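You operate a simulated robot arm through the tools that you are given. There is no shell and no other tool. Be economical: measure what you need, move in short steps, check, and stop when the job is done.

You are at the controls of a simulated two-armed robot. One attempt, no reset.

## Task
Seat the hole template on the blank plate, hold it and chalk the hole line through it.
Fine: chalk from the chalk pad; the marker goes back in its stand, the template on its slats. Set down upright: chalk marker. A coat counts when it lies all over at full strength: go over it till it gets no stronger.
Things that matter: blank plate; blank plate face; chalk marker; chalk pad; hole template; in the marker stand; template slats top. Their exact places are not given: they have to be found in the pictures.

The check looks at the end state, three seconds after you hand in, the way a careful person would. Anything else that was tipped, shoved, dropped, spilled or broken makes it a failure.

## Robot
Two 6-joint arms with two-finger parallel grippers on one trunk, on a base that drives. Base frame: it is fixed to the floor where the robot stands at the start and does not move with it; the origin is under the middle of the robot, x ahead of it, y to its left, z up. Units: m, rad, N and s.
The left shoulder is at the start at [0.07, 0.166, 1.2], the right one opposite. With the tool pointing down near the work surface each hand reaches from about 0.76 to 0.86 m from the robot's upright axis, wherever it stands, measured 20 degrees to its own side. Places, roughly: blank plate face [0.5, 0.4, 0.8]; chalk pad [0.7, 0.2, 0.8]; in the marker stand [0.7, 0.3, 0.8]; template slats top [0.5, 0.2, 0.8]. Payload 3.91 kg a hand.
The tool frame of a hand sits at the grasp point between the pads (the TCP): z along the fingers, y along the line on which they close. The tips reach 0.03 m beyond it. Largest opening 0.11 m; finger width 0.02, thickness 0.01; the body of the gripper, 0.048 by 0.112 m, starts 0.055 m behind the TCP.
Orientation is that of the tool frame in the base frame, as [roll, pitch, yaw] about the fixed x, y, z axes, in that order (R = Rz(yaw) Ry(pitch) Rx(roll)). With the fingers straight down and closing along the base's y, the tool's x points along the base's -x, its y along +y and its z along -z.

## Interface
- The arms move only by the tool drive_tool. It takes "left_deltas", "right_deltas" or both (then of equal length, played together; a hand with none holds still); each is a list of rows, each a list of 7 numbers: the turn, a rotation vector about the tool's x, y, z in units of 120 degrees (1.0 is 120 degrees), then the shift along the tool's x, y, z in units of 200 mm (1.0 is 200 mm), then the gripper command, from -1 (shut) to 1 (fully open), values between in proportion. In form: [[wx, wy, wz, x, y, z, grip], ...]. A call has 1 to 20 rows; each row is the pose to reach, as a shift and turn from the pose commanded when the call began, along the tool's axes at that moment. A call with a number of a shift or a turn outside -1 to 1 is refused whole. Rows are played at 5 a second. More than 0.05 m and 0.15 rad between two rows, or a gripper value outside its range, and nothing of the call is played. Where a pose cannot be reached the arm comes as near as it can. A force on the tool above 40 N (or 10 N above the force at the start of the call, whichever is more), or a blocked arm, ends the call early, and 0.2 s more pass. Each finger travels about 0.108 m/s and halts on what it meets, pressing with about 38 N; the grip force reading is that of the motor and also rises with nothing between the fingers. The clock runs only during rows and for 0.2 s after the last one: add rows that repeat a pose to give the fingers time. The reply holds the time, the measured pose of the TCP, the force on the tool along the base axes, the opening and the grip force, in the units named above and with some noise, with the torque about the TCP (base axes, N m) and any sound that the robot's microphone picked up.
- Cameras (640 x 400 px; columns grow to the right, rows downward): "scene" is now at [0.095, 0.0519, 1.3978]; the picture's right is [0.75, -0.66, 0.00], its down [-0.56, -0.64, -0.53] and it looks along [0.35, 0.40, -0.85] (base axes); focal length 214 px, centre (320, 200). "left" rides on the left gripper at [0.077, -0.007, -0.114] in its tool frame; the picture's right is [0.09, 1.00, 0.00], its down [-0.80, 0.07, -0.59] and it looks along [-0.59, 0.05, 0.80] (tool axes); focal length 270 px, centre (320, 200). "right" rides on the right gripper at [0.077, 0.007, -0.115] in its tool frame; the picture's right is [-0.09, 1.00, 0.00], its down [-0.80, -0.07, -0.59] and it looks along [-0.59, -0.05, 0.80] (tool axes); focal length 270 px, centre (320, 200).
- capture(camera): a new picture of that camera. No time passes.
- slide_trunk(by): slides the trunk up (or, below 0, down) by that many m; the arms and the scene camera ride with it, the base frame stays. It gives what a move gives, with no picture.
- steer(legs): drives the robot by 1 to 6 legs, each [ahead, left, turn to the left] in m, m and rad, along the robot's own axes; the way and the turn of a leg run together, so that a leg with both is an arc; at most 1.5 m and 3.142 rad a leg. The arms and the cameras ride along, it lands a little off, and it stops where it bumps. It gives what a move gives.
- pan_tilt(pan, tilt): turns the head with the scene camera to pan (to the left, within 1.501 rad either way) and tilt (down, from -0.506 to 1.204), counted from straight ahead of the robot. It gives what a move gives.
- pixel_to_xyz(camera, pixels): for up to 12 pixels [column, row] of the newest picture of that camera ("zoom" is the newest enlarged one), the place [x, y, z] in the base frame of the surface seen there, good to about 0.002 m. No time passes.
- zoom(camera, box): a new picture of the part [left, top, right, bottom] of that camera's present view, enlarged. No time passes.
- finish_job(): hands the job in; it is judged then, once.

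Work in short steps. Measure before you move; look again where a grasp or a placing could have gone wrong, and mend it. You have 80 turns and 70 pictures in all, those below and enlarged ones among them. Open the grippers and draw the arms clear of the work before you hand the job in, unless the task says otherwise; then end with one line.

The tools are called after "Request:" as a command line: name --argument value ..., lists and objects as JSON in quotes. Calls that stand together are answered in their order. drive_tool: Moves the arms, as the interface text tells. Its arguments: {"type":"object","properties":{"left_deltas":{"type":"array","items":{"type":"array","items":{"type":"number"}}},"right_deltas":{"type":"array","items":{"type":"array","items":{"type":"number"}}}},"required":[]} The other tools are called the same way: slide_trunk (by) slides the trunk up or down; steer (legs) drives the base; pan_tilt (pan, tilt) turns the head that bears the scene camera; capture (camera) takes a picture; pixel_to_xyz (camera, pixels) gives the place of the surface under pixels of a picture; zoom (camera, box) takes an enlarged picture of a part of a camera's view; finish_job () hands the job in.

At the start:

```text
time_s: 0.0
left_tcp_pos: [0.4089, 0.5586, 1.1639]
left_ee_rot: [-3.141, 0.0, 3.141]
left_force: [0.5, 0.6, 0.0]
left_torque: [0.03, 0.0, -0.03]
left_opening: 0.1102
left_grip_force: 0.0
right_tcp_pos: [0.0955, -0.3142, 0.2749]
right_ee_rot: [-3.062, 0.102, -3.107]
right_force: [0.6, -0.3, 0.0]
right_torque: [0.0, -0.01, -0.02]
right_opening: 0.1103
right_grip_force: 0.1
trunk travel left (down, up): [-0.695, 0.245]
robot x, y, heading: [0.003, 0.0025, -0.002]
head pan, tilt: [0.853, 1.007]
```

scene: 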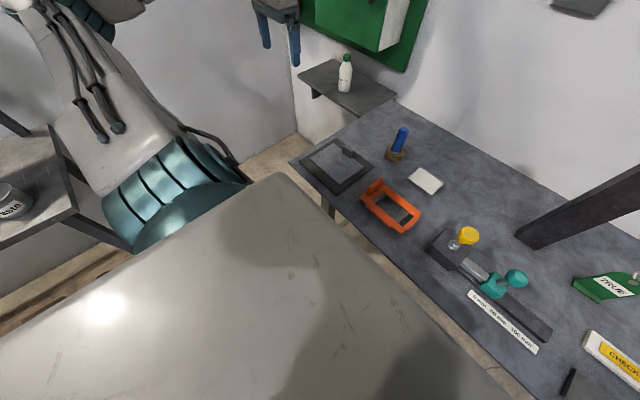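
right: 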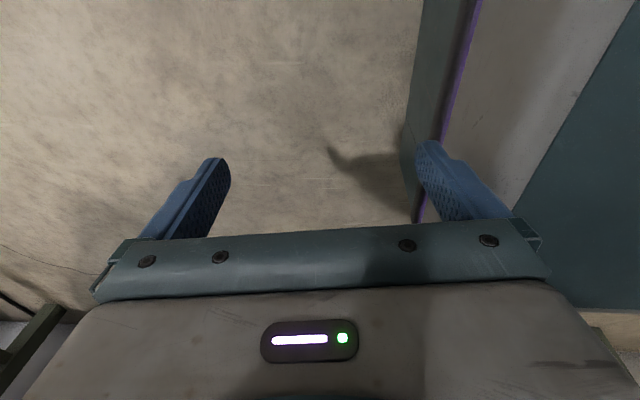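
left: 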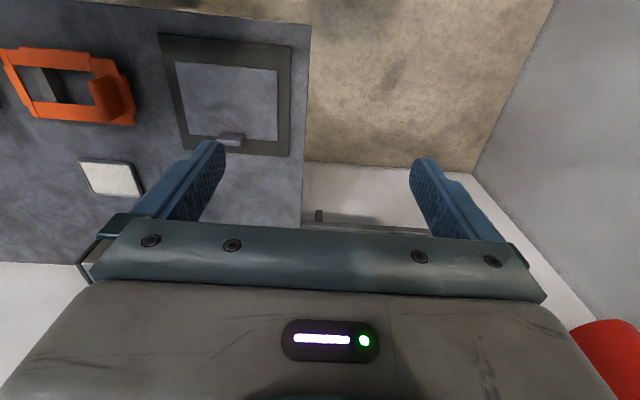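

The scene shows the plate near (337,165), blue marker near (398,143), white pad (425,180) and orange template (390,205). I zoom in on them to measure.

Request:
zoom --camera "scene" --box '[280, 110, 460, 240]'

Request:
zoom --camera "left" --box '[0, 10, 320, 210]'

```text
3.08 times, centred on (370, 175) of scene
```

zoom: 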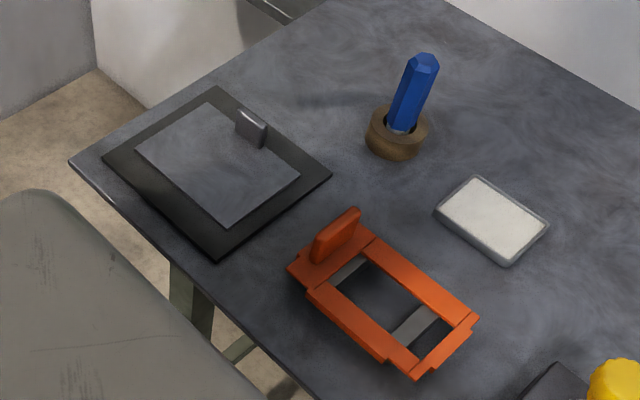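

```text
2.00 times, centred on (160, 110) of left
```

zoom: 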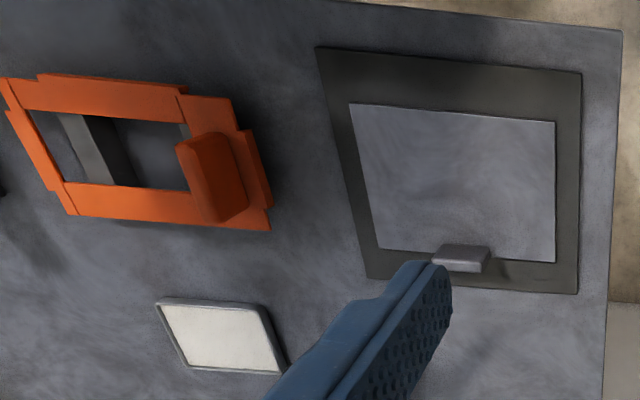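

The newest zoom is the left one, so I query its template, plate, pad and slat corners. I query the marker and stand in the scene picture.

Request:
pixel_to_xyz --camera "zoom" --pixels '[[350, 104], [555, 122], [553, 261], [380, 247], [318, 48], [580, 73], [576, 292], [368, 277], [465, 250], [165, 305], [265, 308], [225, 340]]'

Request:
pixel_to_xyz --camera "zoom" --pixels '[[5, 80], [232, 100], [270, 228], [72, 213], [35, 112], [188, 188], [65, 183], [205, 140], [195, 148], [240, 215], [80, 140], [130, 160]]'

Request:
pixel_to_xyz --camera "scene" --pixels '[[402, 129], [398, 145], [388, 152], [397, 160], [405, 156], [400, 128], [394, 144], [425, 180], [341, 151], [350, 152], [375, 187], [405, 222]]'

```text
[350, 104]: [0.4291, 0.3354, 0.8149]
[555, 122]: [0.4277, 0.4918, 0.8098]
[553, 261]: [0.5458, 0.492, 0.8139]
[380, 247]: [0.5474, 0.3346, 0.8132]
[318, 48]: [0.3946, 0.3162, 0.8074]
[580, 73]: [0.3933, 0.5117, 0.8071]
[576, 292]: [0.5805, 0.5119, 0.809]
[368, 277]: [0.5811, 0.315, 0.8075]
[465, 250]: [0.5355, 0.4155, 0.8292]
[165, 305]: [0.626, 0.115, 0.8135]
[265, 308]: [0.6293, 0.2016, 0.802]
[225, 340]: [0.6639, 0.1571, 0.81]
```

```text
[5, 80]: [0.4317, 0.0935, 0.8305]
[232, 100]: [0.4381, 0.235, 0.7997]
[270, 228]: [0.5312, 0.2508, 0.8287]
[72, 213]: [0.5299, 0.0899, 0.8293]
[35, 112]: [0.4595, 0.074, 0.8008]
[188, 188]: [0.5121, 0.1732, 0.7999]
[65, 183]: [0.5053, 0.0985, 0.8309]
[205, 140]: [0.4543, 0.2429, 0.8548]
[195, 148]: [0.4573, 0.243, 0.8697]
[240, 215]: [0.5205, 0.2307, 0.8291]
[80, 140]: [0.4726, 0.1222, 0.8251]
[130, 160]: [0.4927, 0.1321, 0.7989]
```

```text
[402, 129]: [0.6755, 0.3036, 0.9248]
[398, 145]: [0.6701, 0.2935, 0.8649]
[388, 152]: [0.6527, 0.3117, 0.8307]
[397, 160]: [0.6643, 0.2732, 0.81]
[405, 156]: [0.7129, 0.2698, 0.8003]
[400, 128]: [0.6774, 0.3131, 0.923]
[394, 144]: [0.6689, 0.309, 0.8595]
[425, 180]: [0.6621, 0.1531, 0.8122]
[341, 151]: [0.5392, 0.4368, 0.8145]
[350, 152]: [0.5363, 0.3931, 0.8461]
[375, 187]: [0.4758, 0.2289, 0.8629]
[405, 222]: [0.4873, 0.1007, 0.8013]
```

The plate face lies at about x 0.428–0.546, y 0.334–0.492, z 0.813. The template on its slats is at x 0.43–0.53, y 0.09–0.25, with its handle near (0.475, 0.235). I look around with the head to see where I can drive.

Request:
pan_tilt --pan 1.45 --tilt 0.7

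Request:
capture --camera "scene"

Request:
pan_tilt --pan -0.6 --tilt 0.8

Request:
capture --camera "scene"

Request:
pan_tilt --pan 0.4 --tilt 0.9

Request:
capture --camera "scene"

```text
time_s: 1.0
left_tcp_pos: [0.4077, 0.557, 1.1641]
left_ee_rot: [3.142, 0.0, 3.141]
left_force: [0.0, -0.1, -0.2]
left_torque: [0.0, -0.01, 0.01]
left_opening: 0.1099
left_grip_force: 0.1
right_tcp_pos: [0.0962, -0.3129, 0.2755]
right_ee_rot: [-3.062, 0.101, -3.109]
right_force: [-0.6, -0.5, -0.1]
right_torque: [0.02, -0.05, 0.03]
right_opening: 0.1098
right_grip_force: 0.1
trunk travel left (down, up): [-0.695, 0.245]
robot x, y, heading: [0.0001, -0.0001, -0.0]
head pan, tilt: [1.45, 0.7]
```

```text
64 pictures are left
```

scene: 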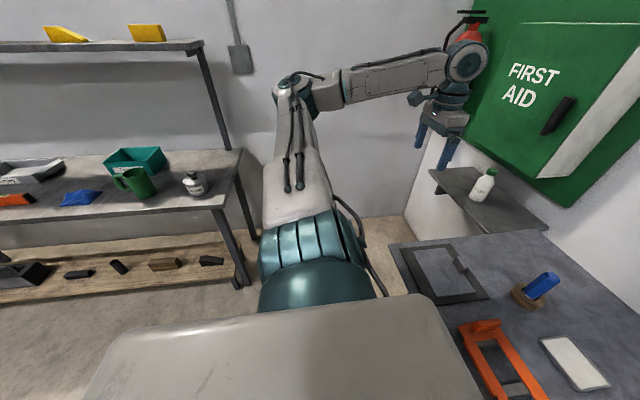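

```text
time_s: 3.0
left_tcp_pos: [0.4088, 0.5573, 1.1652]
left_ee_rot: [3.14, 0.001, 3.141]
left_force: [-0.5, -0.3, -0.3]
left_torque: [0.0, -0.03, -0.01]
left_opening: 0.1099
left_grip_force: 0.1
right_tcp_pos: [0.096, -0.3138, 0.2746]
right_ee_rot: [-3.062, 0.102, -3.108]
right_force: [-0.1, 0.7, 0.1]
right_torque: [0.01, 0.0, -0.01]
right_opening: 0.1098
right_grip_force: 0.1
trunk travel left (down, up): [-0.695, 0.245]
robot x, y, heading: [0.0006, -0.0033, 0.002]
head pan, tilt: [-0.6, 0.799]
```

```text
63 pictures are left
```

scene: 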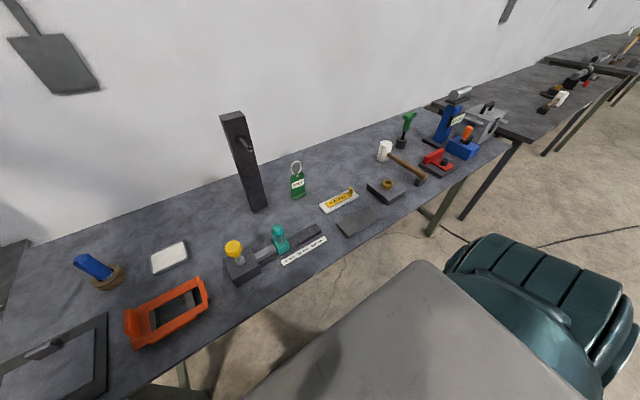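

```text
time_s: 4.2
left_tcp_pos: [0.4096, 0.5589, 1.164]
left_ee_rot: [-3.141, -0.001, 3.141]
left_force: [1.0, -0.6, 0.5]
left_torque: [-0.01, 0.04, 0.0]
left_opening: 0.1098
left_grip_force: 0.1
right_tcp_pos: [0.0952, -0.3143, 0.2742]
right_ee_rot: [-3.061, 0.101, -3.108]
right_force: [0.0, -1.2, 0.2]
right_torque: [0.01, -0.01, -0.01]
right_opening: 0.1099
right_grip_force: 0.0
trunk travel left (down, up): [-0.695, 0.245]
robot x, y, heading: [-0.0001, 0.0031, -0.003]
head pan, tilt: [0.4, 0.901]
```

```text
62 pictures are left
```

scene: 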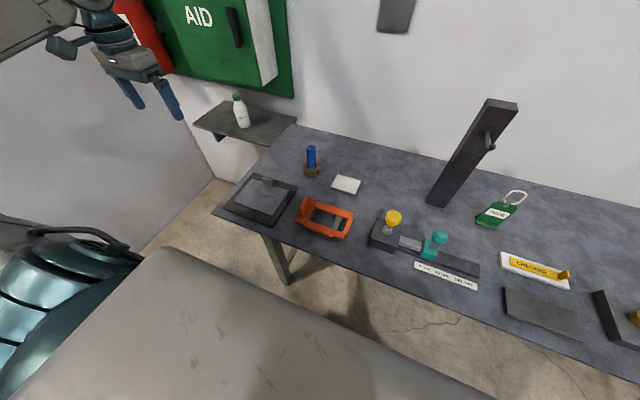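

I want clearances: the left wall, the bench corner, and the right arm's surroundings. I query the left wall and floor points.

Request:
pixel_to_xyz --camera "scene" --pixels '[[216, 181], [160, 215], [150, 170], [212, 213], [290, 282], [297, 126], [245, 125], [450, 155], [275, 400], [170, 250]]'

Request:
pan_tilt --pan 1.5 --tilt 0.9

Request:
capture --camera "scene"

Request:
pixel_to_xyz --camera "scene" --pixels '[[20, 150], [100, 150], [200, 150], [230, 130], [220, 60], [240, 200], [150, 230], [60, 260], [240, 90], [350, 150]]'

```text
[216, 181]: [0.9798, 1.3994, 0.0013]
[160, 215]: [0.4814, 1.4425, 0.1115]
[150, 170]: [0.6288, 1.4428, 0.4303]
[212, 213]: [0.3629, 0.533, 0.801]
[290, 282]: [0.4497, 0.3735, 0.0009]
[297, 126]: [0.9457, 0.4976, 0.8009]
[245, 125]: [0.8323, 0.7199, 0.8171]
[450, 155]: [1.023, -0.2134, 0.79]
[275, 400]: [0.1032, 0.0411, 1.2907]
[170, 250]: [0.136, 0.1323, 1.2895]
```

```text
time_s: 5.6
left_tcp_pos: [0.4096, 0.5587, 1.1638]
left_ee_rot: [3.14, 0.0, 3.141]
left_force: [0.2, -0.2, 0.5]
left_torque: [0.01, -0.03, 0.0]
left_opening: 0.1098
left_grip_force: 0.1
right_tcp_pos: [0.0955, -0.3134, 0.2745]
right_ee_rot: [-3.061, 0.101, -3.109]
right_force: [0.3, -0.4, 0.5]
right_torque: [-0.03, 0.01, 0.03]
right_opening: 0.1099
right_grip_force: 0.0
trunk travel left (down, up): [-0.695, 0.245]
robot x, y, heading: [-0.0029, 0.0029, 0.002]
head pan, tilt: [1.499, 0.901]
```

```text
61 pictures are left
```

scene: 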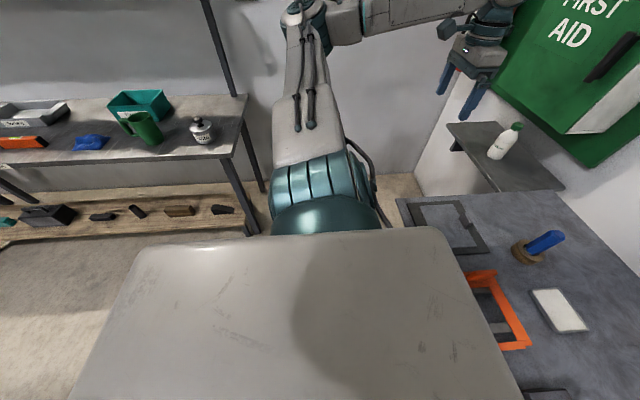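

```text
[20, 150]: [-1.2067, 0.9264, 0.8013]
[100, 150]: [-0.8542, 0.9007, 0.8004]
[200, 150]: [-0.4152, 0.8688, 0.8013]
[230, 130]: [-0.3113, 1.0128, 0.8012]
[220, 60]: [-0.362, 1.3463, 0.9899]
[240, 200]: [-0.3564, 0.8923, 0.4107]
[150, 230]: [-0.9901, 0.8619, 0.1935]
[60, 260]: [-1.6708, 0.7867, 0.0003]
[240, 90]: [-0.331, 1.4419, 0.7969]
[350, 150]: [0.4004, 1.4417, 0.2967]
```

The left table starts at y≈0.85 for x<-0.3, and the bench edge is at x≈0.36. Standing at about (-0.12, 0.05) and turned 30° left puts the work 0.62–0.74 m from each shoulder, so I drive there.

Request:
steer --legs '[[-0.12, 0.05, 0], [0, 0, 0.524]]'

Request:
pan_tilt --pan 0.0 --tilt 0.85

Request:
capture --camera "scene"

Request:
capture --camera "right"

```text
time_s: 8.3
left_tcp_pos: [-0.0443, 0.737, 1.1648]
left_ee_rot: [-3.141, 0.002, -2.618]
left_force: [-0.3, 0.3, 0.1]
left_torque: [0.02, -0.03, -0.01]
left_opening: 0.11
left_grip_force: 0.2
right_tcp_pos: [0.1192, -0.1737, 0.2745]
right_ee_rot: [-3.06, 0.1, -2.585]
right_force: [0.2, 0.3, 0.2]
right_torque: [0.01, 0.03, 0.0]
right_opening: 0.1099
right_grip_force: 0.1
trunk travel left (down, up): [-0.695, 0.245]
robot x, y, heading: [-0.1182, 0.0484, 0.522]
head pan, tilt: [1.499, 0.901]
```

```text
time_s: 9.9
left_tcp_pos: [-0.0437, 0.7383, 1.1637]
left_ee_rot: [3.142, 0.001, -2.617]
left_force: [1.0, 0.3, 0.1]
left_torque: [-0.01, -0.03, 0.01]
left_opening: 0.1098
left_grip_force: 0.0
right_tcp_pos: [0.1193, -0.1742, 0.2748]
right_ee_rot: [-3.061, 0.101, -2.583]
right_force: [-0.9, -0.6, 0.5]
right_torque: [0.03, -0.04, -0.01]
right_opening: 0.1101
right_grip_force: 0.1
trunk travel left (down, up): [-0.695, 0.245]
robot x, y, heading: [-0.1232, 0.048, 0.525]
head pan, tilt: [0.0, 0.85]
```

```text
60 pictures are left
```

scene: 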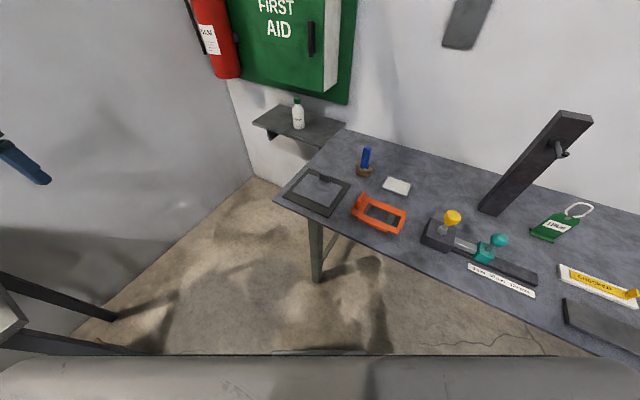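

```text
59 pictures are left
```

right: 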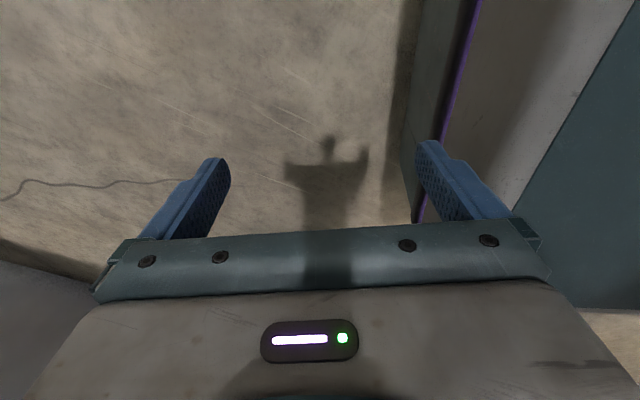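

The right hand must come up from z 0.27 while staying outboard. The left moves in over the bench for a look, both in 4 cm rows.

Request:
drive_tool --left_deltas '[[0, 0, 0, -0.05, -0.2, 0, 1], [0, 0, 0, -0.1, -0.4, 0, 1], [0, 0, 0, -0.15, -0.6, 0, 1], [0, 0, 0, -0.2, -0.8, 0, 1], [0, 0, 0, -0.25, -1.0, 0, 1]]' --right_deltas '[[0, 0, 0, 0, -0.08, -0.2, 1], [0, 0, 0, 0, -0.16, -0.4, 1], [0, 0, 0, 0, -0.24, -0.6, 1], [0, 0, 0, 0, -0.32, -0.8, 1], [0, 0, 0, 0, -0.4, -1.0, 1]]'

```text
time_s: 11.1
left_tcp_pos: [0.0787, 0.6031, 1.1619]
left_ee_rot: [-3.141, 0.002, -2.618]
left_force: [0.8, 0.2, -0.3]
left_torque: [-0.02, -0.04, -0.03]
left_opening: 0.1099
left_grip_force: 0.1
left hand out of reach, approached as far as the arm can: row 5
right_tcp_pos: [0.1358, -0.2395, 0.4801]
right_ee_rot: [-3.062, 0.102, -2.584]
right_force: [-0.3, -0.4, -0.9]
right_torque: [-0.02, 0.02, 0.01]
right_opening: 0.11
right_grip_force: 0.0
trunk travel left (down, up): [-0.695, 0.245]
robot x, y, heading: [-0.1198, 0.0506, 0.52]
head pan, tilt: [0.0, 0.85]
```

The left hand hit its near limit, about 0.43 m from the shoulder, so I move it outward first. The right continues upward.

Request:
drive_tool --left_deltas '[[0, 0, 0, -0.2, 0, 0, 1], [0, 0, 0, -0.4, 0, 0, 1], [0, 0, 0, -0.6, -0.05, 0, 1], [0, 0, 0, -0.8, -0.2, 0, 1], [0, 0, 0, -1, -0.35, 0, 1]]' --right_deltas '[[0, 0, 0, 0, 0, -0.2, 1], [0, 0, 0, 0, 0, -0.4, 1], [0, 0, 0, 0, 0, -0.6, 1], [0, 0, 0, 0, 0, -0.8, 1], [0, 0, 0, 0, 0, -1.0, 1]]'

```text
time_s: 12.3
left_tcp_pos: [0.1249, 0.6944, 1.1372]
left_ee_rot: [-3.14, 0.001, -2.619]
left_force: [0.5, -0.6, 0.8]
left_torque: [0.0, -0.02, 0.02]
left_opening: 0.1099
left_grip_force: 0.1
left hand out of reach, approached as far as the arm can: row 1, 2, 3, 4, 5
right_tcp_pos: [0.118, -0.2257, 0.6717]
right_ee_rot: [-3.06, 0.101, -2.584]
right_force: [0.7, -0.4, 0.0]
right_torque: [0.0, 0.03, -0.04]
right_opening: 0.1102
right_grip_force: 0.1
right hand out of reach, approached as far as the arm can: row 5
trunk travel left (down, up): [-0.695, 0.245]
robot x, y, heading: [-0.1203, 0.0505, 0.525]
head pan, tilt: [0.0, 0.85]
```

The left arm's reach shrinks with height, so I lower it off the bench edge. The right moves outward (world −y, clear of the bench) and then up.

Request:
drive_tool --left_deltas '[[0, 0, 0, 0, 0, 0.2, 1], [0, 0, 0, 0, 0, 0.4, 1], [0, 0, 0, 0, 0, 0.6, 1], [0, 0, 0, -0.2, 0, 0.6, 1], [0, 0, 0, -0.4, 0, 0.6, 1], [0, 0, 0, -0.6, 0, 0.6, 1]]' --right_deltas '[[0, 0, 0, 0.1, -0.17, 0, 1], [0, 0, 0, 0.2, -0.34, 0, 1], [0, 0, 0, 0.3, -0.51, 0, 1], [0, 0, 0, 0.4, -0.68, -0.1, 1], [0, 0, 0, 0.5, -0.85, -0.25, 1], [0, 0, 0, 0.6, -0.98, -0.4, 1]]'

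```text
time_s: 13.7
left_tcp_pos: [0.1579, 0.7615, 1.0178]
left_ee_rot: [-3.14, 0.0, -2.617]
left_force: [-0.8, 0.5, 0.2]
left_torque: [0.03, 0.04, 0.02]
left_opening: 0.1098
left_grip_force: 0.1
left hand out of reach, approached as far as the arm can: row 4, 5, 6
right_tcp_pos: [0.1767, -0.339, 0.6042]
right_ee_rot: [-3.061, 0.101, -2.584]
right_force: [-0.4, 0.0, -0.1]
right_torque: [-0.01, 0.0, 0.0]
right_opening: 0.1099
right_grip_force: 0.0
right hand out of reach, approached as far as the arm can: row 1, 2, 3, 4, 5, 6
trunk travel left (down, up): [-0.695, 0.245]
robot x, y, heading: [-0.1201, 0.0489, 0.525]
head pan, tilt: [0.0, 0.85]
```

The right arm is tucked and cannot unfold here below bench level. I raise the trunk and turn to face the open floor (−y), then unfold it in front of the robot.

Request:
slide_trunk --by 0.2

Request:
steer --legs '[[0, 0, -2.1]]'

Request:
capture --camera "scene"

```text
time_s: 15.9
left_tcp_pos: [0.1573, 0.7609, 1.2175]
left_ee_rot: [-3.14, 0.001, -2.618]
left_force: [-0.8, 0.3, -0.3]
left_torque: [-0.03, 0.0, 0.0]
left_opening: 0.1097
left_grip_force: 0.1
right_tcp_pos: [0.1764, -0.3386, 0.8045]
right_ee_rot: [-3.062, 0.102, -2.583]
right_force: [-0.7, 0.2, -0.5]
right_torque: [0.01, 0.02, -0.02]
right_opening: 0.11
right_grip_force: 0.0
trunk travel left (down, up): [-0.895, 0.045]
robot x, y, heading: [-0.122, 0.0477, 0.527]
head pan, tilt: [0.0, 0.85]
```

```text
time_s: 21.3
left_tcp_pos: [0.3446, -0.5556, 1.2183]
left_ee_rot: [-3.14, 0.003, 1.547]
left_force: [0.8, -0.7, 0.2]
left_torque: [0.0, 0.0, -0.01]
left_opening: 0.1099
left_grip_force: 0.1
right_tcp_pos: [-0.606, -0.0022, 0.8033]
right_ee_rot: [-3.063, 0.101, 1.584]
right_force: [-0.2, 0.5, -0.3]
right_torque: [0.0, 0.03, 0.03]
right_opening: 0.1098
right_grip_force: 0.1
trunk travel left (down, up): [-0.895, 0.045]
robot x, y, heading: [-0.1178, 0.0549, -1.59]
head pan, tilt: [0.0, 0.85]
```

```text
58 pictures are left
```

scene: 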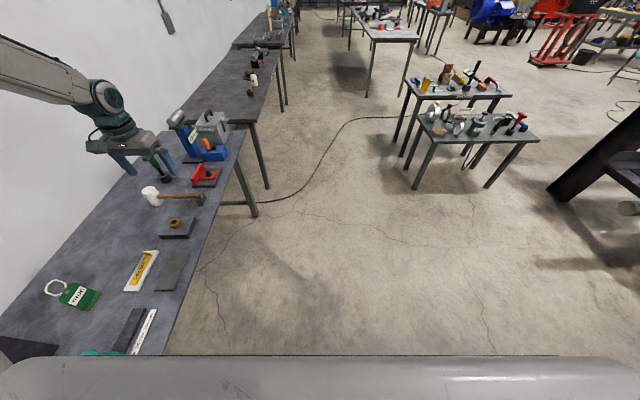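

The floor ahead is free. I extend the right hand forward (tool −x).

Request:
drive_tool --right_deltas '[[0, 0, 0, -0.2, 0, 0, 1], [0, 0, 0, -0.4, 0, 0, 1], [0, 0, 0, -0.6, 0, 0, 1], [0, 0, 0, -0.8, 0, 0, 1], [0, 0, 0, -1, 0, 0, 1]]'

Request:
drive_tool --right_deltas '[[0, 0, 0, -0.2, 0, 0, 1], [0, 0, 0, -0.4, 0, 0, 1], [0, 0, 0, -0.6, 0, 0, 1], [0, 0, 0, -0.8, 0, 0, 1], [0, 0, 0, -1, 0, 0, 1]]'

```text
time_s: 22.5
left_tcp_pos: [0.3452, -0.5571, 1.2165]
left_ee_rot: [-3.139, -0.001, 1.547]
left_force: [1.0, -0.5, -0.4]
left_torque: [0.03, 0.0, -0.04]
left_opening: 0.11
left_grip_force: 0.1
right_tcp_pos: [-0.6009, -0.2025, 0.8233]
right_ee_rot: [-3.06, 0.099, 1.583]
right_force: [0.6, -0.6, 1.1]
right_torque: [0.03, 0.0, 0.02]
right_opening: 0.1102
right_grip_force: 0.0
trunk travel left (down, up): [-0.895, 0.045]
robot x, y, heading: [-0.1182, 0.0483, -1.593]
head pan, tilt: [0.0, 0.85]
```

```text
time_s: 23.7
left_tcp_pos: [0.3446, -0.5567, 1.216]
left_ee_rot: [-3.14, -0.002, 1.549]
left_force: [-0.5, 0.6, 0.1]
left_torque: [0.03, -0.01, 0.02]
left_opening: 0.1097
left_grip_force: 0.0
right_tcp_pos: [-0.6009, -0.4026, 0.8444]
right_ee_rot: [-3.063, 0.097, 1.582]
right_force: [-0.9, 0.0, 0.8]
right_torque: [0.02, -0.01, 0.0]
right_opening: 0.1099
right_grip_force: 0.0
trunk travel left (down, up): [-0.895, 0.045]
robot x, y, heading: [-0.1236, 0.0492, -1.588]
head pan, tilt: [0.0, 0.85]
```

The forward move works. I continue forward and inward, level the tool, and rise.

Request:
drive_tool --right_deltas '[[-0.01, 0.012, 0, -0.2, 0, 0, 1], [-0.02, 0.024, 0, -0.4, 0, 0, 1], [-0.03, 0.036, 0, -0.6, 0.1, -0.05, 1], [-0.039, 0.047, 0, -0.8, 0.2, -0.1, 1], [-0.039, 0.047, 0, -1, 0.3, -0.15, 1], [-0.039, 0.047, 0, -1, 0.5, -0.3, 1], [-0.039, 0.047, 0, -1, 0.7, -0.5, 1], [-0.039, 0.047, 0, -1, 0.7, -0.7, 1], [-0.039, 0.047, 0, -1, 0.7, -0.9, 1]]'

```text
refused: row 7 steps farther than a row can; nothing moved
```

Request:
drive_tool --right_deltas '[[-0.01, 0.012, 0, -0.2, 0, 0, 1], [-0.02, 0.024, 0, -0.4, 0, 0, 1], [-0.03, 0.036, 0, -0.6, 0.1, -0.05, 1], [-0.039, 0.047, 0, -0.8, 0.2, -0.1, 1], [-0.039, 0.047, 0, -1, 0.3, -0.15, 1], [-0.039, 0.047, 0, -1, 0.45, -0.3, 1], [-0.039, 0.047, 0, -1, 0.6, -0.45, 1], [-0.039, 0.047, 0, -1, 0.7, -0.6, 1], [-0.039, 0.047, 0, -1, 0.7, -0.8, 1]]'

```text
time_s: 25.7
left_tcp_pos: [0.3449, -0.5543, 1.218]
left_ee_rot: [-3.14, 0.003, 1.548]
left_force: [-0.1, 0.8, 0.0]
left_torque: [-0.02, 0.02, 0.0]
left_opening: 0.1098
left_grip_force: 0.0
right_tcp_pos: [-0.4457, -0.5824, 1.0125]
right_ee_rot: [3.139, 0.003, 1.579]
right_force: [0.3, 0.6, 0.4]
right_torque: [0.0, 0.01, -0.02]
right_opening: 0.1098
right_grip_force: 0.1
trunk travel left (down, up): [-0.895, 0.045]
robot x, y, heading: [-0.1212, 0.0497, -1.595]
head pan, tilt: [0.0, 0.85]
```

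Both hands are now in front at working height. I turn back to heading 0.52 with the trunk still high.

Request:
steer --legs '[[0, 0, 2.115]]'

Request:
capture --camera "scene"

Request:
capture --camera "right"

```text
time_s: 31.2
left_tcp_pos: [0.1597, 0.7604, 1.2183]
left_ee_rot: [-3.14, 0.003, -2.622]
left_force: [0.0, 0.0, 0.8]
left_torque: [0.01, -0.01, 0.0]
left_opening: 0.1098
left_grip_force: 0.1
right_tcp_pos: [0.5892, 0.0955, 1.012]
right_ee_rot: [3.139, 0.002, -2.592]
right_force: [0.8, 1.2, 0.7]
right_torque: [0.02, 0.03, -0.01]
right_opening: 0.1103
right_grip_force: 0.0
trunk travel left (down, up): [-0.895, 0.045]
robot x, y, heading: [-0.1221, 0.0492, 0.519]
head pan, tilt: [0.0, 0.85]
```

```text
57 pictures are left
```

scene: 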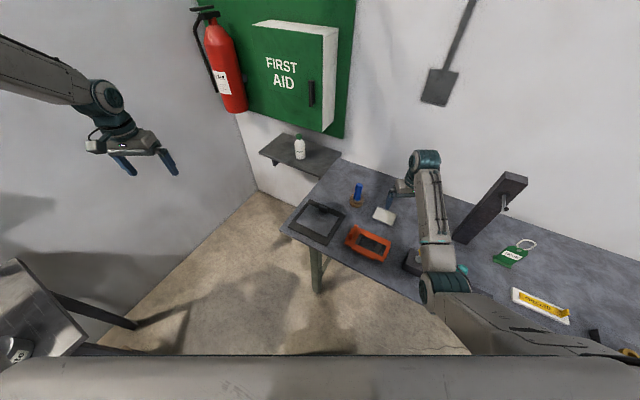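

```text
56 pictures are left
```

right: 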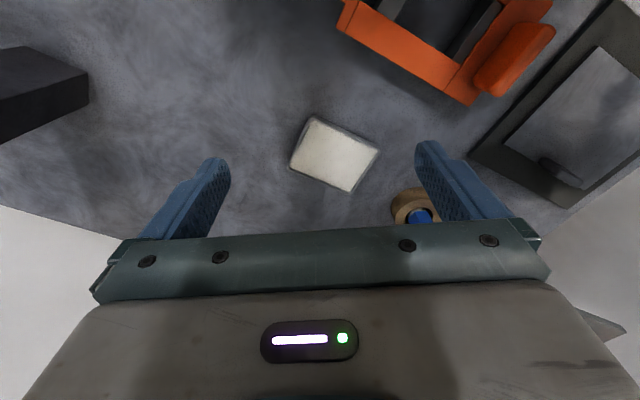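

I check the height of the right arm's elbow before lowering the trunk.

Request:
pixel_to_xyz --camera "scene" --pixels '[[440, 285], [440, 260], [432, 210], [427, 160], [425, 275], [470, 310], [520, 340], [468, 268], [408, 260], [393, 190]]'

Request:
zoom --camera "scene" --box '[340, 140, 540, 360]'

```text
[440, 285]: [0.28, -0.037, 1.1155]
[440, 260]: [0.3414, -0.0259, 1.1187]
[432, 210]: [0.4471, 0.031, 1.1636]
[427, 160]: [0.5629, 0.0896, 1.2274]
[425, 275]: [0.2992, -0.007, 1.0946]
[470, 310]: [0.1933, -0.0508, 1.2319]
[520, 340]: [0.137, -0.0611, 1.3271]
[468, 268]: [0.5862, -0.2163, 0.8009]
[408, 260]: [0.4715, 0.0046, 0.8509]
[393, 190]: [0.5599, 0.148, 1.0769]
```

```text
1.82 times, centred on (440, 250) of scene
```

zoom: 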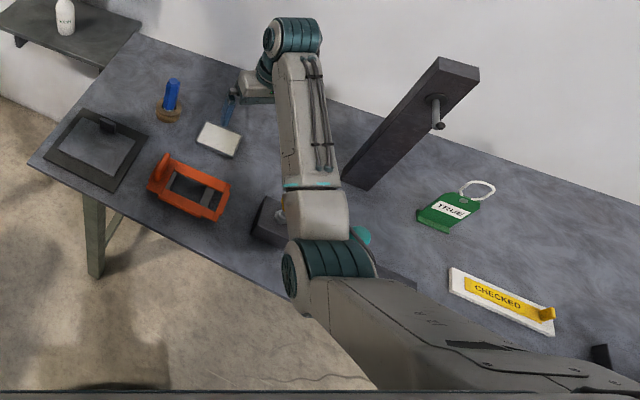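

The right arm is elbow-down, with the elbow at about (0.28, −0.04, 1.09). I lower the hand 0.11 m to see what the elbow does with the trunk high.

Request:
drive_tool --right_deltas '[[0, 0, 0, 0, 0, 0.2, 1], [0, 0, 0, 0, 0, 0.4, 1], [0, 0, 0, 0, 0, 0.55, 1]]'

Request:
capture --camera "scene"

Request:
pixel_to_xyz --camera "scene" --pixels '[[440, 290], [440, 260], [432, 210], [427, 170], [425, 285], [470, 315], [520, 345]]'

```text
time_s: 32.0
left_tcp_pos: [0.1584, 0.7592, 1.218]
left_ee_rot: [-3.14, 0.002, -2.621]
left_force: [-0.3, 0.3, -0.1]
left_torque: [-0.02, 0.0, 0.03]
left_opening: 0.1102
left_grip_force: 0.0
right_tcp_pos: [0.59, 0.097, 0.9008]
right_ee_rot: [-3.141, 0.002, -2.591]
right_force: [-0.7, 0.0, 0.0]
right_torque: [0.01, 0.0, -0.01]
right_opening: 0.1099
right_grip_force: 0.1
trunk travel left (down, up): [-0.895, 0.045]
robot x, y, heading: [-0.1174, 0.0508, 0.521]
head pan, tilt: [0.0, 0.85]
```

```text
54 pictures are left
```

scene: 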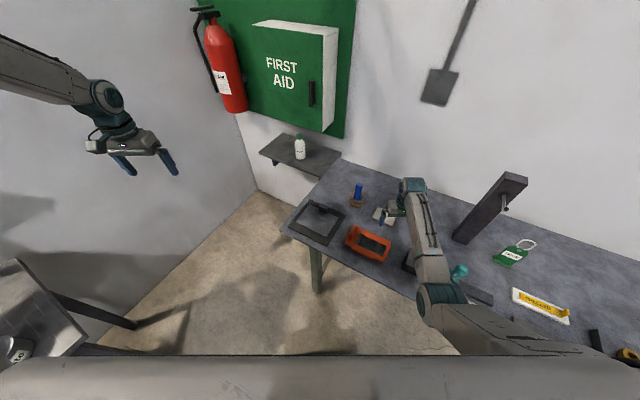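

```text
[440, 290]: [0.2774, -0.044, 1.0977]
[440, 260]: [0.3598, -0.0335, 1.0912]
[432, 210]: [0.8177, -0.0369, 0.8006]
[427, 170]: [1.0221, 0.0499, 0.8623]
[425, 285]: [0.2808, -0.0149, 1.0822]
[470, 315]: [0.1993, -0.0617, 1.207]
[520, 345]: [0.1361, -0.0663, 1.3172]
```

The elbow stays high (about 1.09) with the hand at 0.90, so a high trunk suits the right arm. Next I bring the left hand down and in toward the template, with the right raised again.

Request:
drive_tool --left_deltas '[[0, 0, 0, 0, 0, 0.2, 1], [0, 0, 0, 0, 0, 0.4, 1], [0, 0, 0, -0.1, -0.15, 0.55, 1], [0, 0, 0, -0.1, -0.35, 0.6, 1], [0, 0, 0, -0.1, -0.55, 0.6, 1], [0, 0, 0, -0.1, -0.75, 0.6, 1], [0, 0, 0, -0.1, -0.95, 0.6, 1]]' --right_deltas '[[0, 0, 0, 0, -0.2, -0.1, 1], [0, 0, 0, 0, -0.4, -0.2, 1], [0, 0, 0, 0, -0.6, -0.3, 1], [0, 0, 0, 0, -0.6, -0.4, 1], [0, 0, 0, 0, -0.6, -0.5, 1], [0, 0, 0, 0, -0.6, -0.5, 1], [0, 0, 0, 0, -0.6, -0.5, 1]]'

```text
time_s: 33.6
left_tcp_pos: [0.1242, 0.6738, 1.1174]
left_ee_rot: [-3.141, 0.003, -2.622]
left_force: [-0.2, 0.3, -1.0]
left_torque: [-0.01, 0.01, 0.0]
left_opening: 0.11
left_grip_force: 0.1
left hand out of reach, approached as far as the arm can: row 2, 3, 4, 5, 6, 7
right_tcp_pos: [0.6517, -0.005, 1.0015]
right_ee_rot: [3.14, 0.004, -2.592]
right_force: [-1.0, 0.2, 0.3]
right_torque: [0.0, 0.02, 0.01]
right_opening: 0.1098
right_grip_force: 0.1
trunk travel left (down, up): [-0.895, 0.045]
robot x, y, heading: [-0.1205, 0.0474, 0.518]
head pan, tilt: [0.0, 0.85]
```

The left arm still reports its limit at this pose, so I look at its configuration.

Request:
pan_tilt --pan 0.75 --tilt 0.5

Request:
capture --camera "scene"

Request:
pixel_to_xyz --camera "scene" --pixels '[[150, 250], [180, 150], [200, 80], [250, 60], [300, 60], [350, 80], [380, 120], [120, 330], [220, 200], [320, 100]]'

```text
time_s: 34.7
left_tcp_pos: [0.1247, 0.6743, 1.1161]
left_ee_rot: [-3.14, 0.002, -2.62]
left_force: [0.1, -1.2, 0.0]
left_torque: [0.02, -0.01, 0.0]
left_opening: 0.1101
left_grip_force: 0.0
right_tcp_pos: [0.6529, -0.0048, 0.9994]
right_ee_rot: [3.139, 0.002, -2.592]
right_force: [-0.8, 0.4, -0.4]
right_torque: [0.05, 0.0, -0.01]
right_opening: 0.1099
right_grip_force: 0.2
trunk travel left (down, up): [-0.895, 0.045]
robot x, y, heading: [-0.1206, 0.0517, 0.515]
head pan, tilt: [0.75, 0.499]
```

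```text
53 pictures are left
```

scene: 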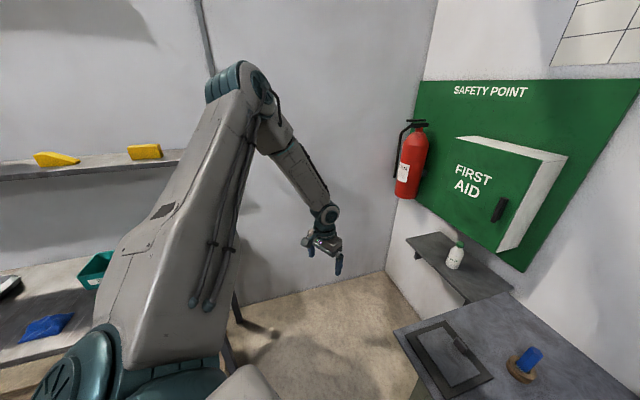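

```text
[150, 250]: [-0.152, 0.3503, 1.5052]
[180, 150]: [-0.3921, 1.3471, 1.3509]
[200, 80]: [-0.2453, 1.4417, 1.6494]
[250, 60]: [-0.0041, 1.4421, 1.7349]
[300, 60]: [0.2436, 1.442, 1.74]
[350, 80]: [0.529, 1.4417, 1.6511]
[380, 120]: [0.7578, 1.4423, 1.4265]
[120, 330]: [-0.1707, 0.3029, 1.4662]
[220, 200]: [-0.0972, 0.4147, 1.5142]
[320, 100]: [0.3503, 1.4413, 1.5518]
```

The left arm is elbow-up and wants a lower trunk. I set the trunk 0.1 m lower as a compromise, raising the right hand first, then bring the left out over the plate.

Request:
drive_tool --right_deltas '[[0, 0, 0, 0, 0, -0.2, 1], [0, 0, 0, 0, 0, -0.4, 1]]'

Request:
slide_trunk --by -0.1

Request:
drive_tool --left_deltas '[[0, 0, 0, -0.15, 0, 0.1, 1], [0, 0, 0, -0.3, 0, 0.2, 1], [0, 0, 0, -0.5, 0, 0.35, 1], [0, 0, 0, -0.55, -0.2, 0.35, 1], [0, 0, 0, -0.6, -0.4, 0.35, 1], [0, 0, 0, -0.7, -0.6, 0.35, 1], [0, 0, 0, -0.8, -0.8, 0.35, 1]]'

```text
time_s: 35.3
left_tcp_pos: [0.1255, 0.6757, 1.1171]
left_ee_rot: [-3.137, 0.001, -2.621]
left_force: [0.5, -0.5, 0.0]
left_torque: [0.04, -0.02, -0.01]
left_opening: 0.1099
left_grip_force: 0.0
right_tcp_pos: [0.665, -0.0065, 1.0645]
right_ee_rot: [3.139, 0.006, -2.591]
right_force: [-0.7, -0.1, 0.4]
right_torque: [-0.02, 0.02, -0.01]
right_opening: 0.1099
right_grip_force: 0.0
right hand out of reach, approached as far as the arm can: row 2
trunk travel left (down, up): [-0.895, 0.045]
robot x, y, heading: [-0.1218, 0.0526, 0.517]
head pan, tilt: [0.75, 0.499]
```

```text
time_s: 36.6
left_tcp_pos: [0.1252, 0.6742, 1.0164]
left_ee_rot: [-3.138, 0.002, -2.621]
left_force: [-0.3, 0.3, 0.0]
left_torque: [0.0, -0.01, 0.02]
left_opening: 0.1095
left_grip_force: 0.0
right_tcp_pos: [0.6644, -0.0054, 0.9634]
right_ee_rot: [3.14, 0.008, -2.591]
right_force: [-0.3, 0.1, 0.0]
right_torque: [0.01, 0.01, 0.03]
right_opening: 0.1102
right_grip_force: 0.0
trunk travel left (down, up): [-0.795, 0.145]
robot x, y, heading: [-0.1197, 0.0491, 0.517]
head pan, tilt: [0.75, 0.499]
```

```text
time_s: 38.2
left_tcp_pos: [0.1309, 0.7046, 0.9816]
left_ee_rot: [-3.139, 0.004, -2.622]
left_force: [0.6, -0.3, -0.5]
left_torque: [-0.01, 0.02, 0.0]
left_opening: 0.1102
left_grip_force: 0.1
left hand out of reach, approached as far as the arm can: row 1, 2, 3, 4, 5, 6, 7
right_tcp_pos: [0.6656, -0.0057, 0.9633]
right_ee_rot: [3.141, 0.006, -2.591]
right_force: [0.1, 0.9, 0.0]
right_torque: [-0.01, 0.0, 0.02]
right_opening: 0.1099
right_grip_force: 0.0
trunk travel left (down, up): [-0.795, 0.145]
robot x, y, heading: [-0.1223, 0.0493, 0.52]
head pan, tilt: [0.75, 0.499]
```

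All stuck points share a shoulder bearing of about 30°, which suggests a wrist-yaw limit. I turn the left tool about its z (clockwise from above) and try again.

Request:
drive_tool --left_deltas '[[0, 0, 0.07, 0, 0, 0, 1], [0, 0, 0.14, 0, 0, 0, 1], [0, 0, 0.21, 0, 0, 0, 1], [0, 0, 0.28, -0.1, -0.1, 0, 1], [0, 0, 0.35, -0.2, -0.2, 0, 1], [0, 0, 0.35, -0.3, -0.4, 0, 1]]'

```text
time_s: 39.6
left_tcp_pos: [0.133, 0.7024, 0.993]
left_ee_rot: [-3.141, 0.004, 2.926]
left_force: [0.3, -0.3, -0.3]
left_torque: [-0.02, -0.02, -0.01]
left_opening: 0.1099
left_grip_force: 0.1
left hand out of reach, approached as far as the arm can: row 4, 5, 6
right_tcp_pos: [0.6647, -0.0063, 0.9646]
right_ee_rot: [3.14, 0.005, -2.592]
right_force: [-0.1, -0.2, 1.1]
right_torque: [-0.01, -0.03, 0.0]
right_opening: 0.1098
right_grip_force: 0.2
trunk travel left (down, up): [-0.795, 0.145]
robot x, y, heading: [-0.1183, 0.0494, 0.518]
head pan, tilt: [0.75, 0.499]
```

Yaw was not the limit: the left shoulder cannot turn inward past about 30° in this elbow-up form. I try to reach the right arm's elbow-down form by lowering the left hand beside the robot, in free space.

Request:
drive_tool --left_deltas '[[0, 0, -0.07, 0.1, 0.11, 0.1, 1], [0, 0, -0.14, 0.2, 0.22, 0.2, 1], [0, 0, -0.21, 0.2, 0.22, 0.4, 1], [0, 0, -0.28, 0.2, 0.22, 0.6, 1], [0, 0, -0.35, 0.2, 0.22, 0.8, 1], [0, 0, -0.35, 0.2, 0.22, 1, 1]]'

Request:
drive_tool --left_deltas '[[0, 0, 0, 0.1, 0, 0.2, 1], [0, 0, 0, 0.2, 0, 0.4, 1], [0, 0, 0, 0.3, 0, 0.6, 1], [0, 0, 0, 0.4, 0, 0.8, 1], [0, 0, 0, 0.5, 0, 1, 1]]'

Request:
capture --camera "scene"

```text
time_s: 41.0
left_tcp_pos: [0.0969, 0.7308, 0.893]
left_ee_rot: [-3.139, 0.003, -2.619]
left_force: [0.8, 0.3, 0.2]
left_torque: [-0.04, 0.02, -0.04]
left_opening: 0.11
left_grip_force: 0.1
left hand out of reach, approached as far as the arm can: row 4, 5, 6
right_tcp_pos: [0.6658, -0.0063, 0.9646]
right_ee_rot: [3.141, 0.007, -2.591]
right_force: [0.3, 0.7, -0.3]
right_torque: [0.0, 0.01, 0.03]
right_opening: 0.1095
right_grip_force: 0.1
trunk travel left (down, up): [-0.795, 0.145]
robot x, y, heading: [-0.1221, 0.0473, 0.523]
head pan, tilt: [0.75, 0.499]
```

```text
time_s: 42.2
left_tcp_pos: [-0.02, 0.6901, 0.8499]
left_ee_rot: [-3.138, 0.004, -2.622]
left_force: [-0.5, -0.4, 0.2]
left_torque: [0.0, 0.0, -0.03]
left_opening: 0.1102
left_grip_force: 0.0
left hand out of reach, approached as far as the arm can: row 1, 2, 3, 4, 5
right_tcp_pos: [0.6638, -0.0072, 0.9654]
right_ee_rot: [3.139, 0.007, -2.592]
right_force: [-0.6, -0.4, -0.1]
right_torque: [0.0, 0.0, -0.01]
right_opening: 0.1099
right_grip_force: 0.0
trunk travel left (down, up): [-0.795, 0.145]
robot x, y, heading: [-0.1221, 0.0454, 0.521]
head pan, tilt: [0.75, 0.499]
```

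```text
52 pictures are left
```

scene: 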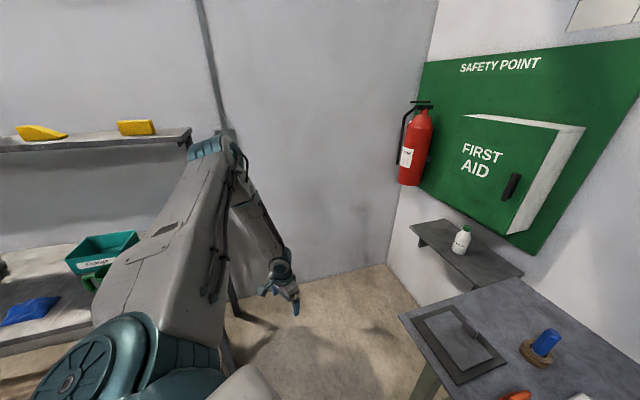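

Before spending more on the left arm, I test how far the right hand can come inward, over the plate at a safe height.

Request:
drive_tool --right_deltas '[[0, 0, 0, -0.04, 0.2, -0.05, 1], [0, 0, 0, -0.08, 0.4, -0.1, 1], [0, 0, 0, -0.12, 0.6, -0.1, 1], [0, 0, 0, -0.16, 0.8, -0.1, 1], [0, 0, 0, -0.2, 1, -0.1, 1]]'

Request:
drive_tool --right_deltas '[[0, 0, 0, -0.04, 0.2, 0, 1], [0, 0, 0, -0.08, 0.4, 0, 1], [0, 0, 0, -0.12, 0.6, 0, 1], [0, 0, 0, -0.16, 0.8, 0, 1], [0, 0, 0, -0.2, 1, 0, 1]]'

Request:
capture --camera "right"

```text
time_s: 43.4
left_tcp_pos: [-0.0189, 0.6914, 0.8486]
left_ee_rot: [-3.136, 0.002, -2.622]
left_force: [0.0, -0.1, 0.4]
left_torque: [-0.03, -0.02, 0.02]
left_opening: 0.11
left_grip_force: 0.0
right_tcp_pos: [0.6088, 0.1954, 0.967]
right_ee_rot: [3.142, 0.007, -2.592]
right_force: [-0.2, 0.1, -0.4]
right_torque: [-0.03, -0.01, 0.01]
right_opening: 0.1097
right_grip_force: 0.1
right hand out of reach, approached as far as the arm can: row 1, 2, 3, 4, 5
trunk travel left (down, up): [-0.795, 0.145]
robot x, y, heading: [-0.1241, 0.0475, 0.522]
head pan, tilt: [0.75, 0.499]
```

```text
time_s: 44.6
left_tcp_pos: [-0.0189, 0.6902, 0.8481]
left_ee_rot: [-3.14, 0.002, -2.62]
left_force: [-0.6, 0.6, 0.3]
left_torque: [0.0, -0.02, -0.02]
left_opening: 0.11
left_grip_force: 0.1
right_tcp_pos: [0.5388, 0.3875, 0.967]
right_ee_rot: [-3.141, 0.004, -2.591]
right_force: [-1.0, 0.4, 0.3]
right_torque: [0.01, -0.02, 0.02]
right_opening: 0.1099
right_grip_force: 0.1
trunk travel left (down, up): [-0.795, 0.145]
robot x, y, heading: [-0.1197, 0.0519, 0.517]
head pan, tilt: [0.75, 0.499]
```

```text
51 pictures are left
```

right: 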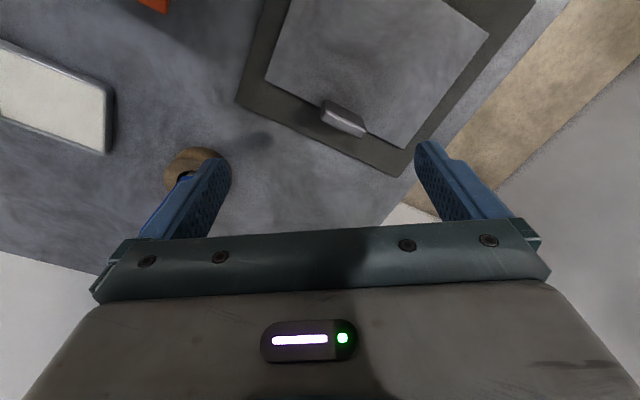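

The right arm moves freely inward. The left works elbow-up at bearings ≥30°, so the original spot (heading 0) suits both: the left holds the handle and the right reaches everything. I raise the trunk, pull the right hand back and drive there.

Request:
slide_trunk --by 0.12

Request:
drive_tool --right_deltas '[[0, 0, 0, 0.2, 0, 0, 1], [0, 0, 0, 0.35, 0, 0, 1]]'

Request:
steer --legs '[[0, 0, -0.52], [0.1, -0.01, 0]]'

Request:
pan_tilt --pan 0.5 --tilt 0.85

Request:
capture --camera "scene"

```text
time_s: 46.1
left_tcp_pos: [-0.0185, 0.6899, 0.9696]
left_ee_rot: [-3.141, 0.002, -2.622]
left_force: [-0.1, 0.7, 1.1]
left_torque: [0.01, -0.02, 0.0]
left_opening: 0.1101
left_grip_force: 0.1
right_tcp_pos: [0.5405, 0.3857, 1.0871]
right_ee_rot: [3.139, 0.007, -2.593]
right_force: [0.2, 0.3, 0.4]
right_torque: [0.01, -0.01, -0.03]
right_opening: 0.1101
right_grip_force: 0.1
trunk travel left (down, up): [-0.915, 0.025]
robot x, y, heading: [-0.1213, 0.0498, 0.521]
head pan, tilt: [0.75, 0.499]
```

```text
time_s: 46.7
left_tcp_pos: [-0.0203, 0.6894, 0.97]
left_ee_rot: [-3.137, 0.004, -2.622]
left_force: [0.2, -0.7, 1.1]
left_torque: [0.02, -0.01, 0.03]
left_opening: 0.1098
left_grip_force: 0.2
right_tcp_pos: [0.486, 0.3442, 1.0923]
right_ee_rot: [-3.136, 0.016, -2.597]
right_force: [0.0, 0.4, 0.4]
right_torque: [0.03, -0.01, -0.03]
right_opening: 0.1104
right_grip_force: 0.1
trunk travel left (down, up): [-0.915, 0.025]
robot x, y, heading: [-0.1165, 0.0483, 0.521]
head pan, tilt: [0.75, 0.499]
```

```text
time_s: 49.3
left_tcp_pos: [0.378, 0.5471, 0.9713]
left_ee_rot: [-3.14, 0.007, -3.138]
left_force: [-0.9, -0.2, 0.0]
left_torque: [0.0, -0.04, 0.01]
left_opening: 0.11
left_grip_force: 0.0
right_tcp_pos: [0.6456, -0.002, 1.0897]
right_ee_rot: [-3.137, 0.011, -3.114]
right_force: [0.5, 0.1, 0.3]
right_torque: [-0.02, 0.0, 0.02]
right_opening: 0.1101
right_grip_force: 0.0
trunk travel left (down, up): [-0.915, 0.025]
robot x, y, heading: [-0.019, 0.0389, 0.002]
head pan, tilt: [0.75, 0.499]
```

```text
time_s: 50.1
left_tcp_pos: [0.3852, 0.5467, 0.9688]
left_ee_rot: [-3.141, 0.0, -3.137]
left_force: [0.4, 0.3, -0.2]
left_torque: [-0.03, -0.01, 0.02]
left_opening: 0.1099
left_grip_force: 0.0
right_tcp_pos: [0.6527, -0.004, 1.084]
right_ee_rot: [-3.133, 0.003, -3.114]
right_force: [0.2, -0.6, -0.4]
right_torque: [-0.03, 0.04, -0.01]
right_opening: 0.1099
right_grip_force: 0.1
trunk travel left (down, up): [-0.915, 0.025]
robot x, y, heading: [-0.0219, 0.0379, 0.003]
head pan, tilt: [0.499, 0.85]
```

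```text
50 pictures are left
```

scene: 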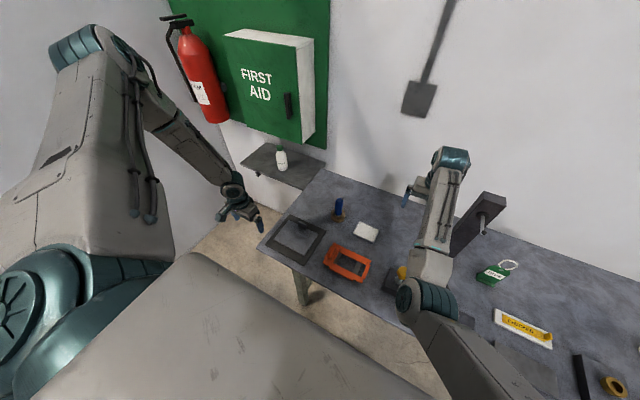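

Both arms are placed well. I bring the right hand over the template to look closely and test its near reach.

Request:
drive_tool --right_deltas '[[0, 0, 0, 0.15, 0.15, 0.08, 1], [0, 0, 0, 0.3, 0.3, 0.16, 1], [0, 0, 0, 0.45, 0.45, 0.24, 1], [0, 0, 0, 0.6, 0.6, 0.32, 1], [0, 0, 0, 0.75, 0.75, 0.4, 1], [0, 0, 0, 0.9, 0.87, 0.4, 1]]'

Request:
capture --camera "right"

```text
time_s: 51.6
left_tcp_pos: [0.3835, 0.5467, 0.9698]
left_ee_rot: [-3.14, 0.002, -3.139]
left_force: [0.3, 0.0, 0.5]
left_torque: [0.0, 0.01, 0.0]
left_opening: 0.1102
left_grip_force: 0.1
right_tcp_pos: [0.6489, -0.0584, 1.0228]
right_ee_rot: [-3.051, 0.15, 3.129]
right_force: [-0.5, 0.3, 0.1]
right_torque: [-0.01, 0.0, 0.0]
right_opening: 0.1101
right_grip_force: 0.1
right hand out of reach, approached as far as the arm can: row 1, 2, 3, 4, 5, 6
trunk travel left (down, up): [-0.915, 0.025]
robot x, y, heading: [-0.0217, 0.0413, 0.006]
head pan, tilt: [0.499, 0.85]
stopped in row 6 (right hand): the arm was blocked; the commanded pose is now the measured one
```

```text
49 pictures are left
```

right: 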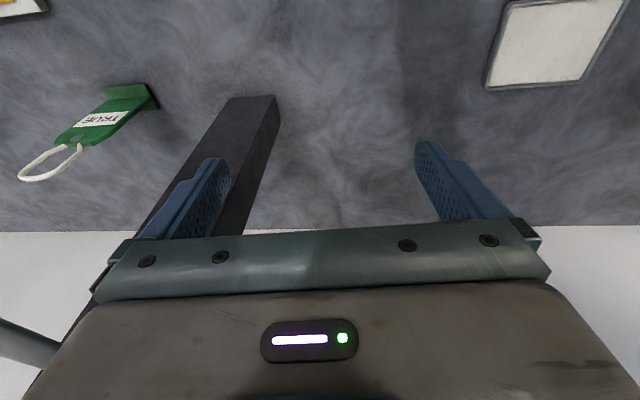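

The right arm was blocked and tilted. I look at the scene before moving again.

Request:
zoom --camera "scene" --box '[260, 120, 580, 400]'

Request:
pixel_to_xyz --camera "scene" --pixels '[[445, 265], [430, 300], [455, 160], [440, 210], [470, 240], [490, 200], [410, 195], [400, 285]]'

```text
1.43 times, centred on (420, 260) of scene
```

zoom: 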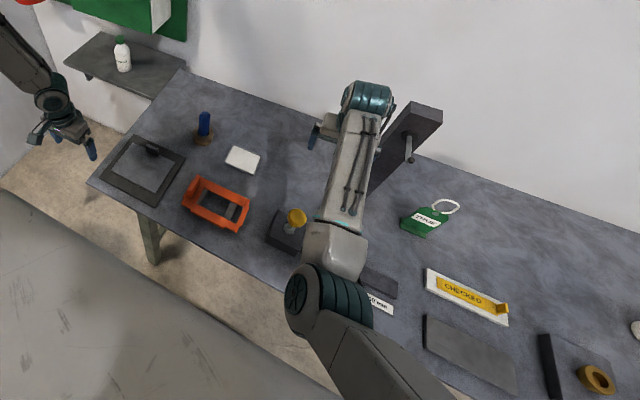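

```text
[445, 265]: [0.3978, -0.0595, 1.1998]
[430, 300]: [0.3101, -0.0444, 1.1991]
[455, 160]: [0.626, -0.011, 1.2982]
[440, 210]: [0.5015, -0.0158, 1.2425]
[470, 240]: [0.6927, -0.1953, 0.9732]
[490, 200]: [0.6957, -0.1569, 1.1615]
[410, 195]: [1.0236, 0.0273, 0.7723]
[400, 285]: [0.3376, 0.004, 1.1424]
```

The pillar stands at about (0.70, −0.16, top 1.16) and was probably touched. It appears unmoved. I move the hand away to +y and level it.

Request:
drive_tool --right_deltas '[[0, 0, 0, 0, 0.15, 0, 1], [-0.02, 0.035, 0, 0, 0.35, 0, 1], [-0.043, 0.072, 0, 0, 0.55, 0, 1], [-0.043, 0.072, 0, 0, 0.75, 0, 1], [-0.043, 0.072, 0, 0, 0.95, 0, 1]]'

Request:
capture --camera "scene"

```text
time_s: 52.8
left_tcp_pos: [0.3838, 0.5466, 0.9671]
left_ee_rot: [-3.138, 0.002, -3.139]
left_force: [-0.6, 0.2, -1.6]
left_torque: [0.0, -0.02, -0.01]
left_opening: 0.11
left_grip_force: 0.1
right_tcp_pos: [0.6904, 0.0886, 0.9934]
right_ee_rot: [3.134, -0.003, 3.127]
right_force: [-0.4, 0.0, -0.5]
right_torque: [-0.02, -0.02, -0.01]
right_opening: 0.11
right_grip_force: 0.1
right hand out of reach, approached as far as the arm can: row 3, 4, 5
trunk travel left (down, up): [-0.915, 0.025]
robot x, y, heading: [-0.0193, 0.0398, 0.009]
head pan, tilt: [0.499, 0.85]
```

```text
47 pictures are left
```

scene: 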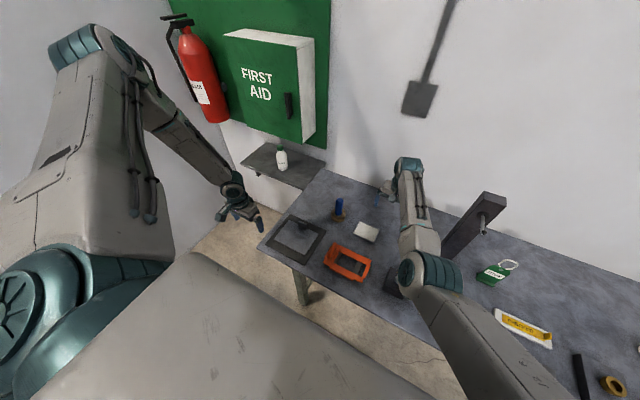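

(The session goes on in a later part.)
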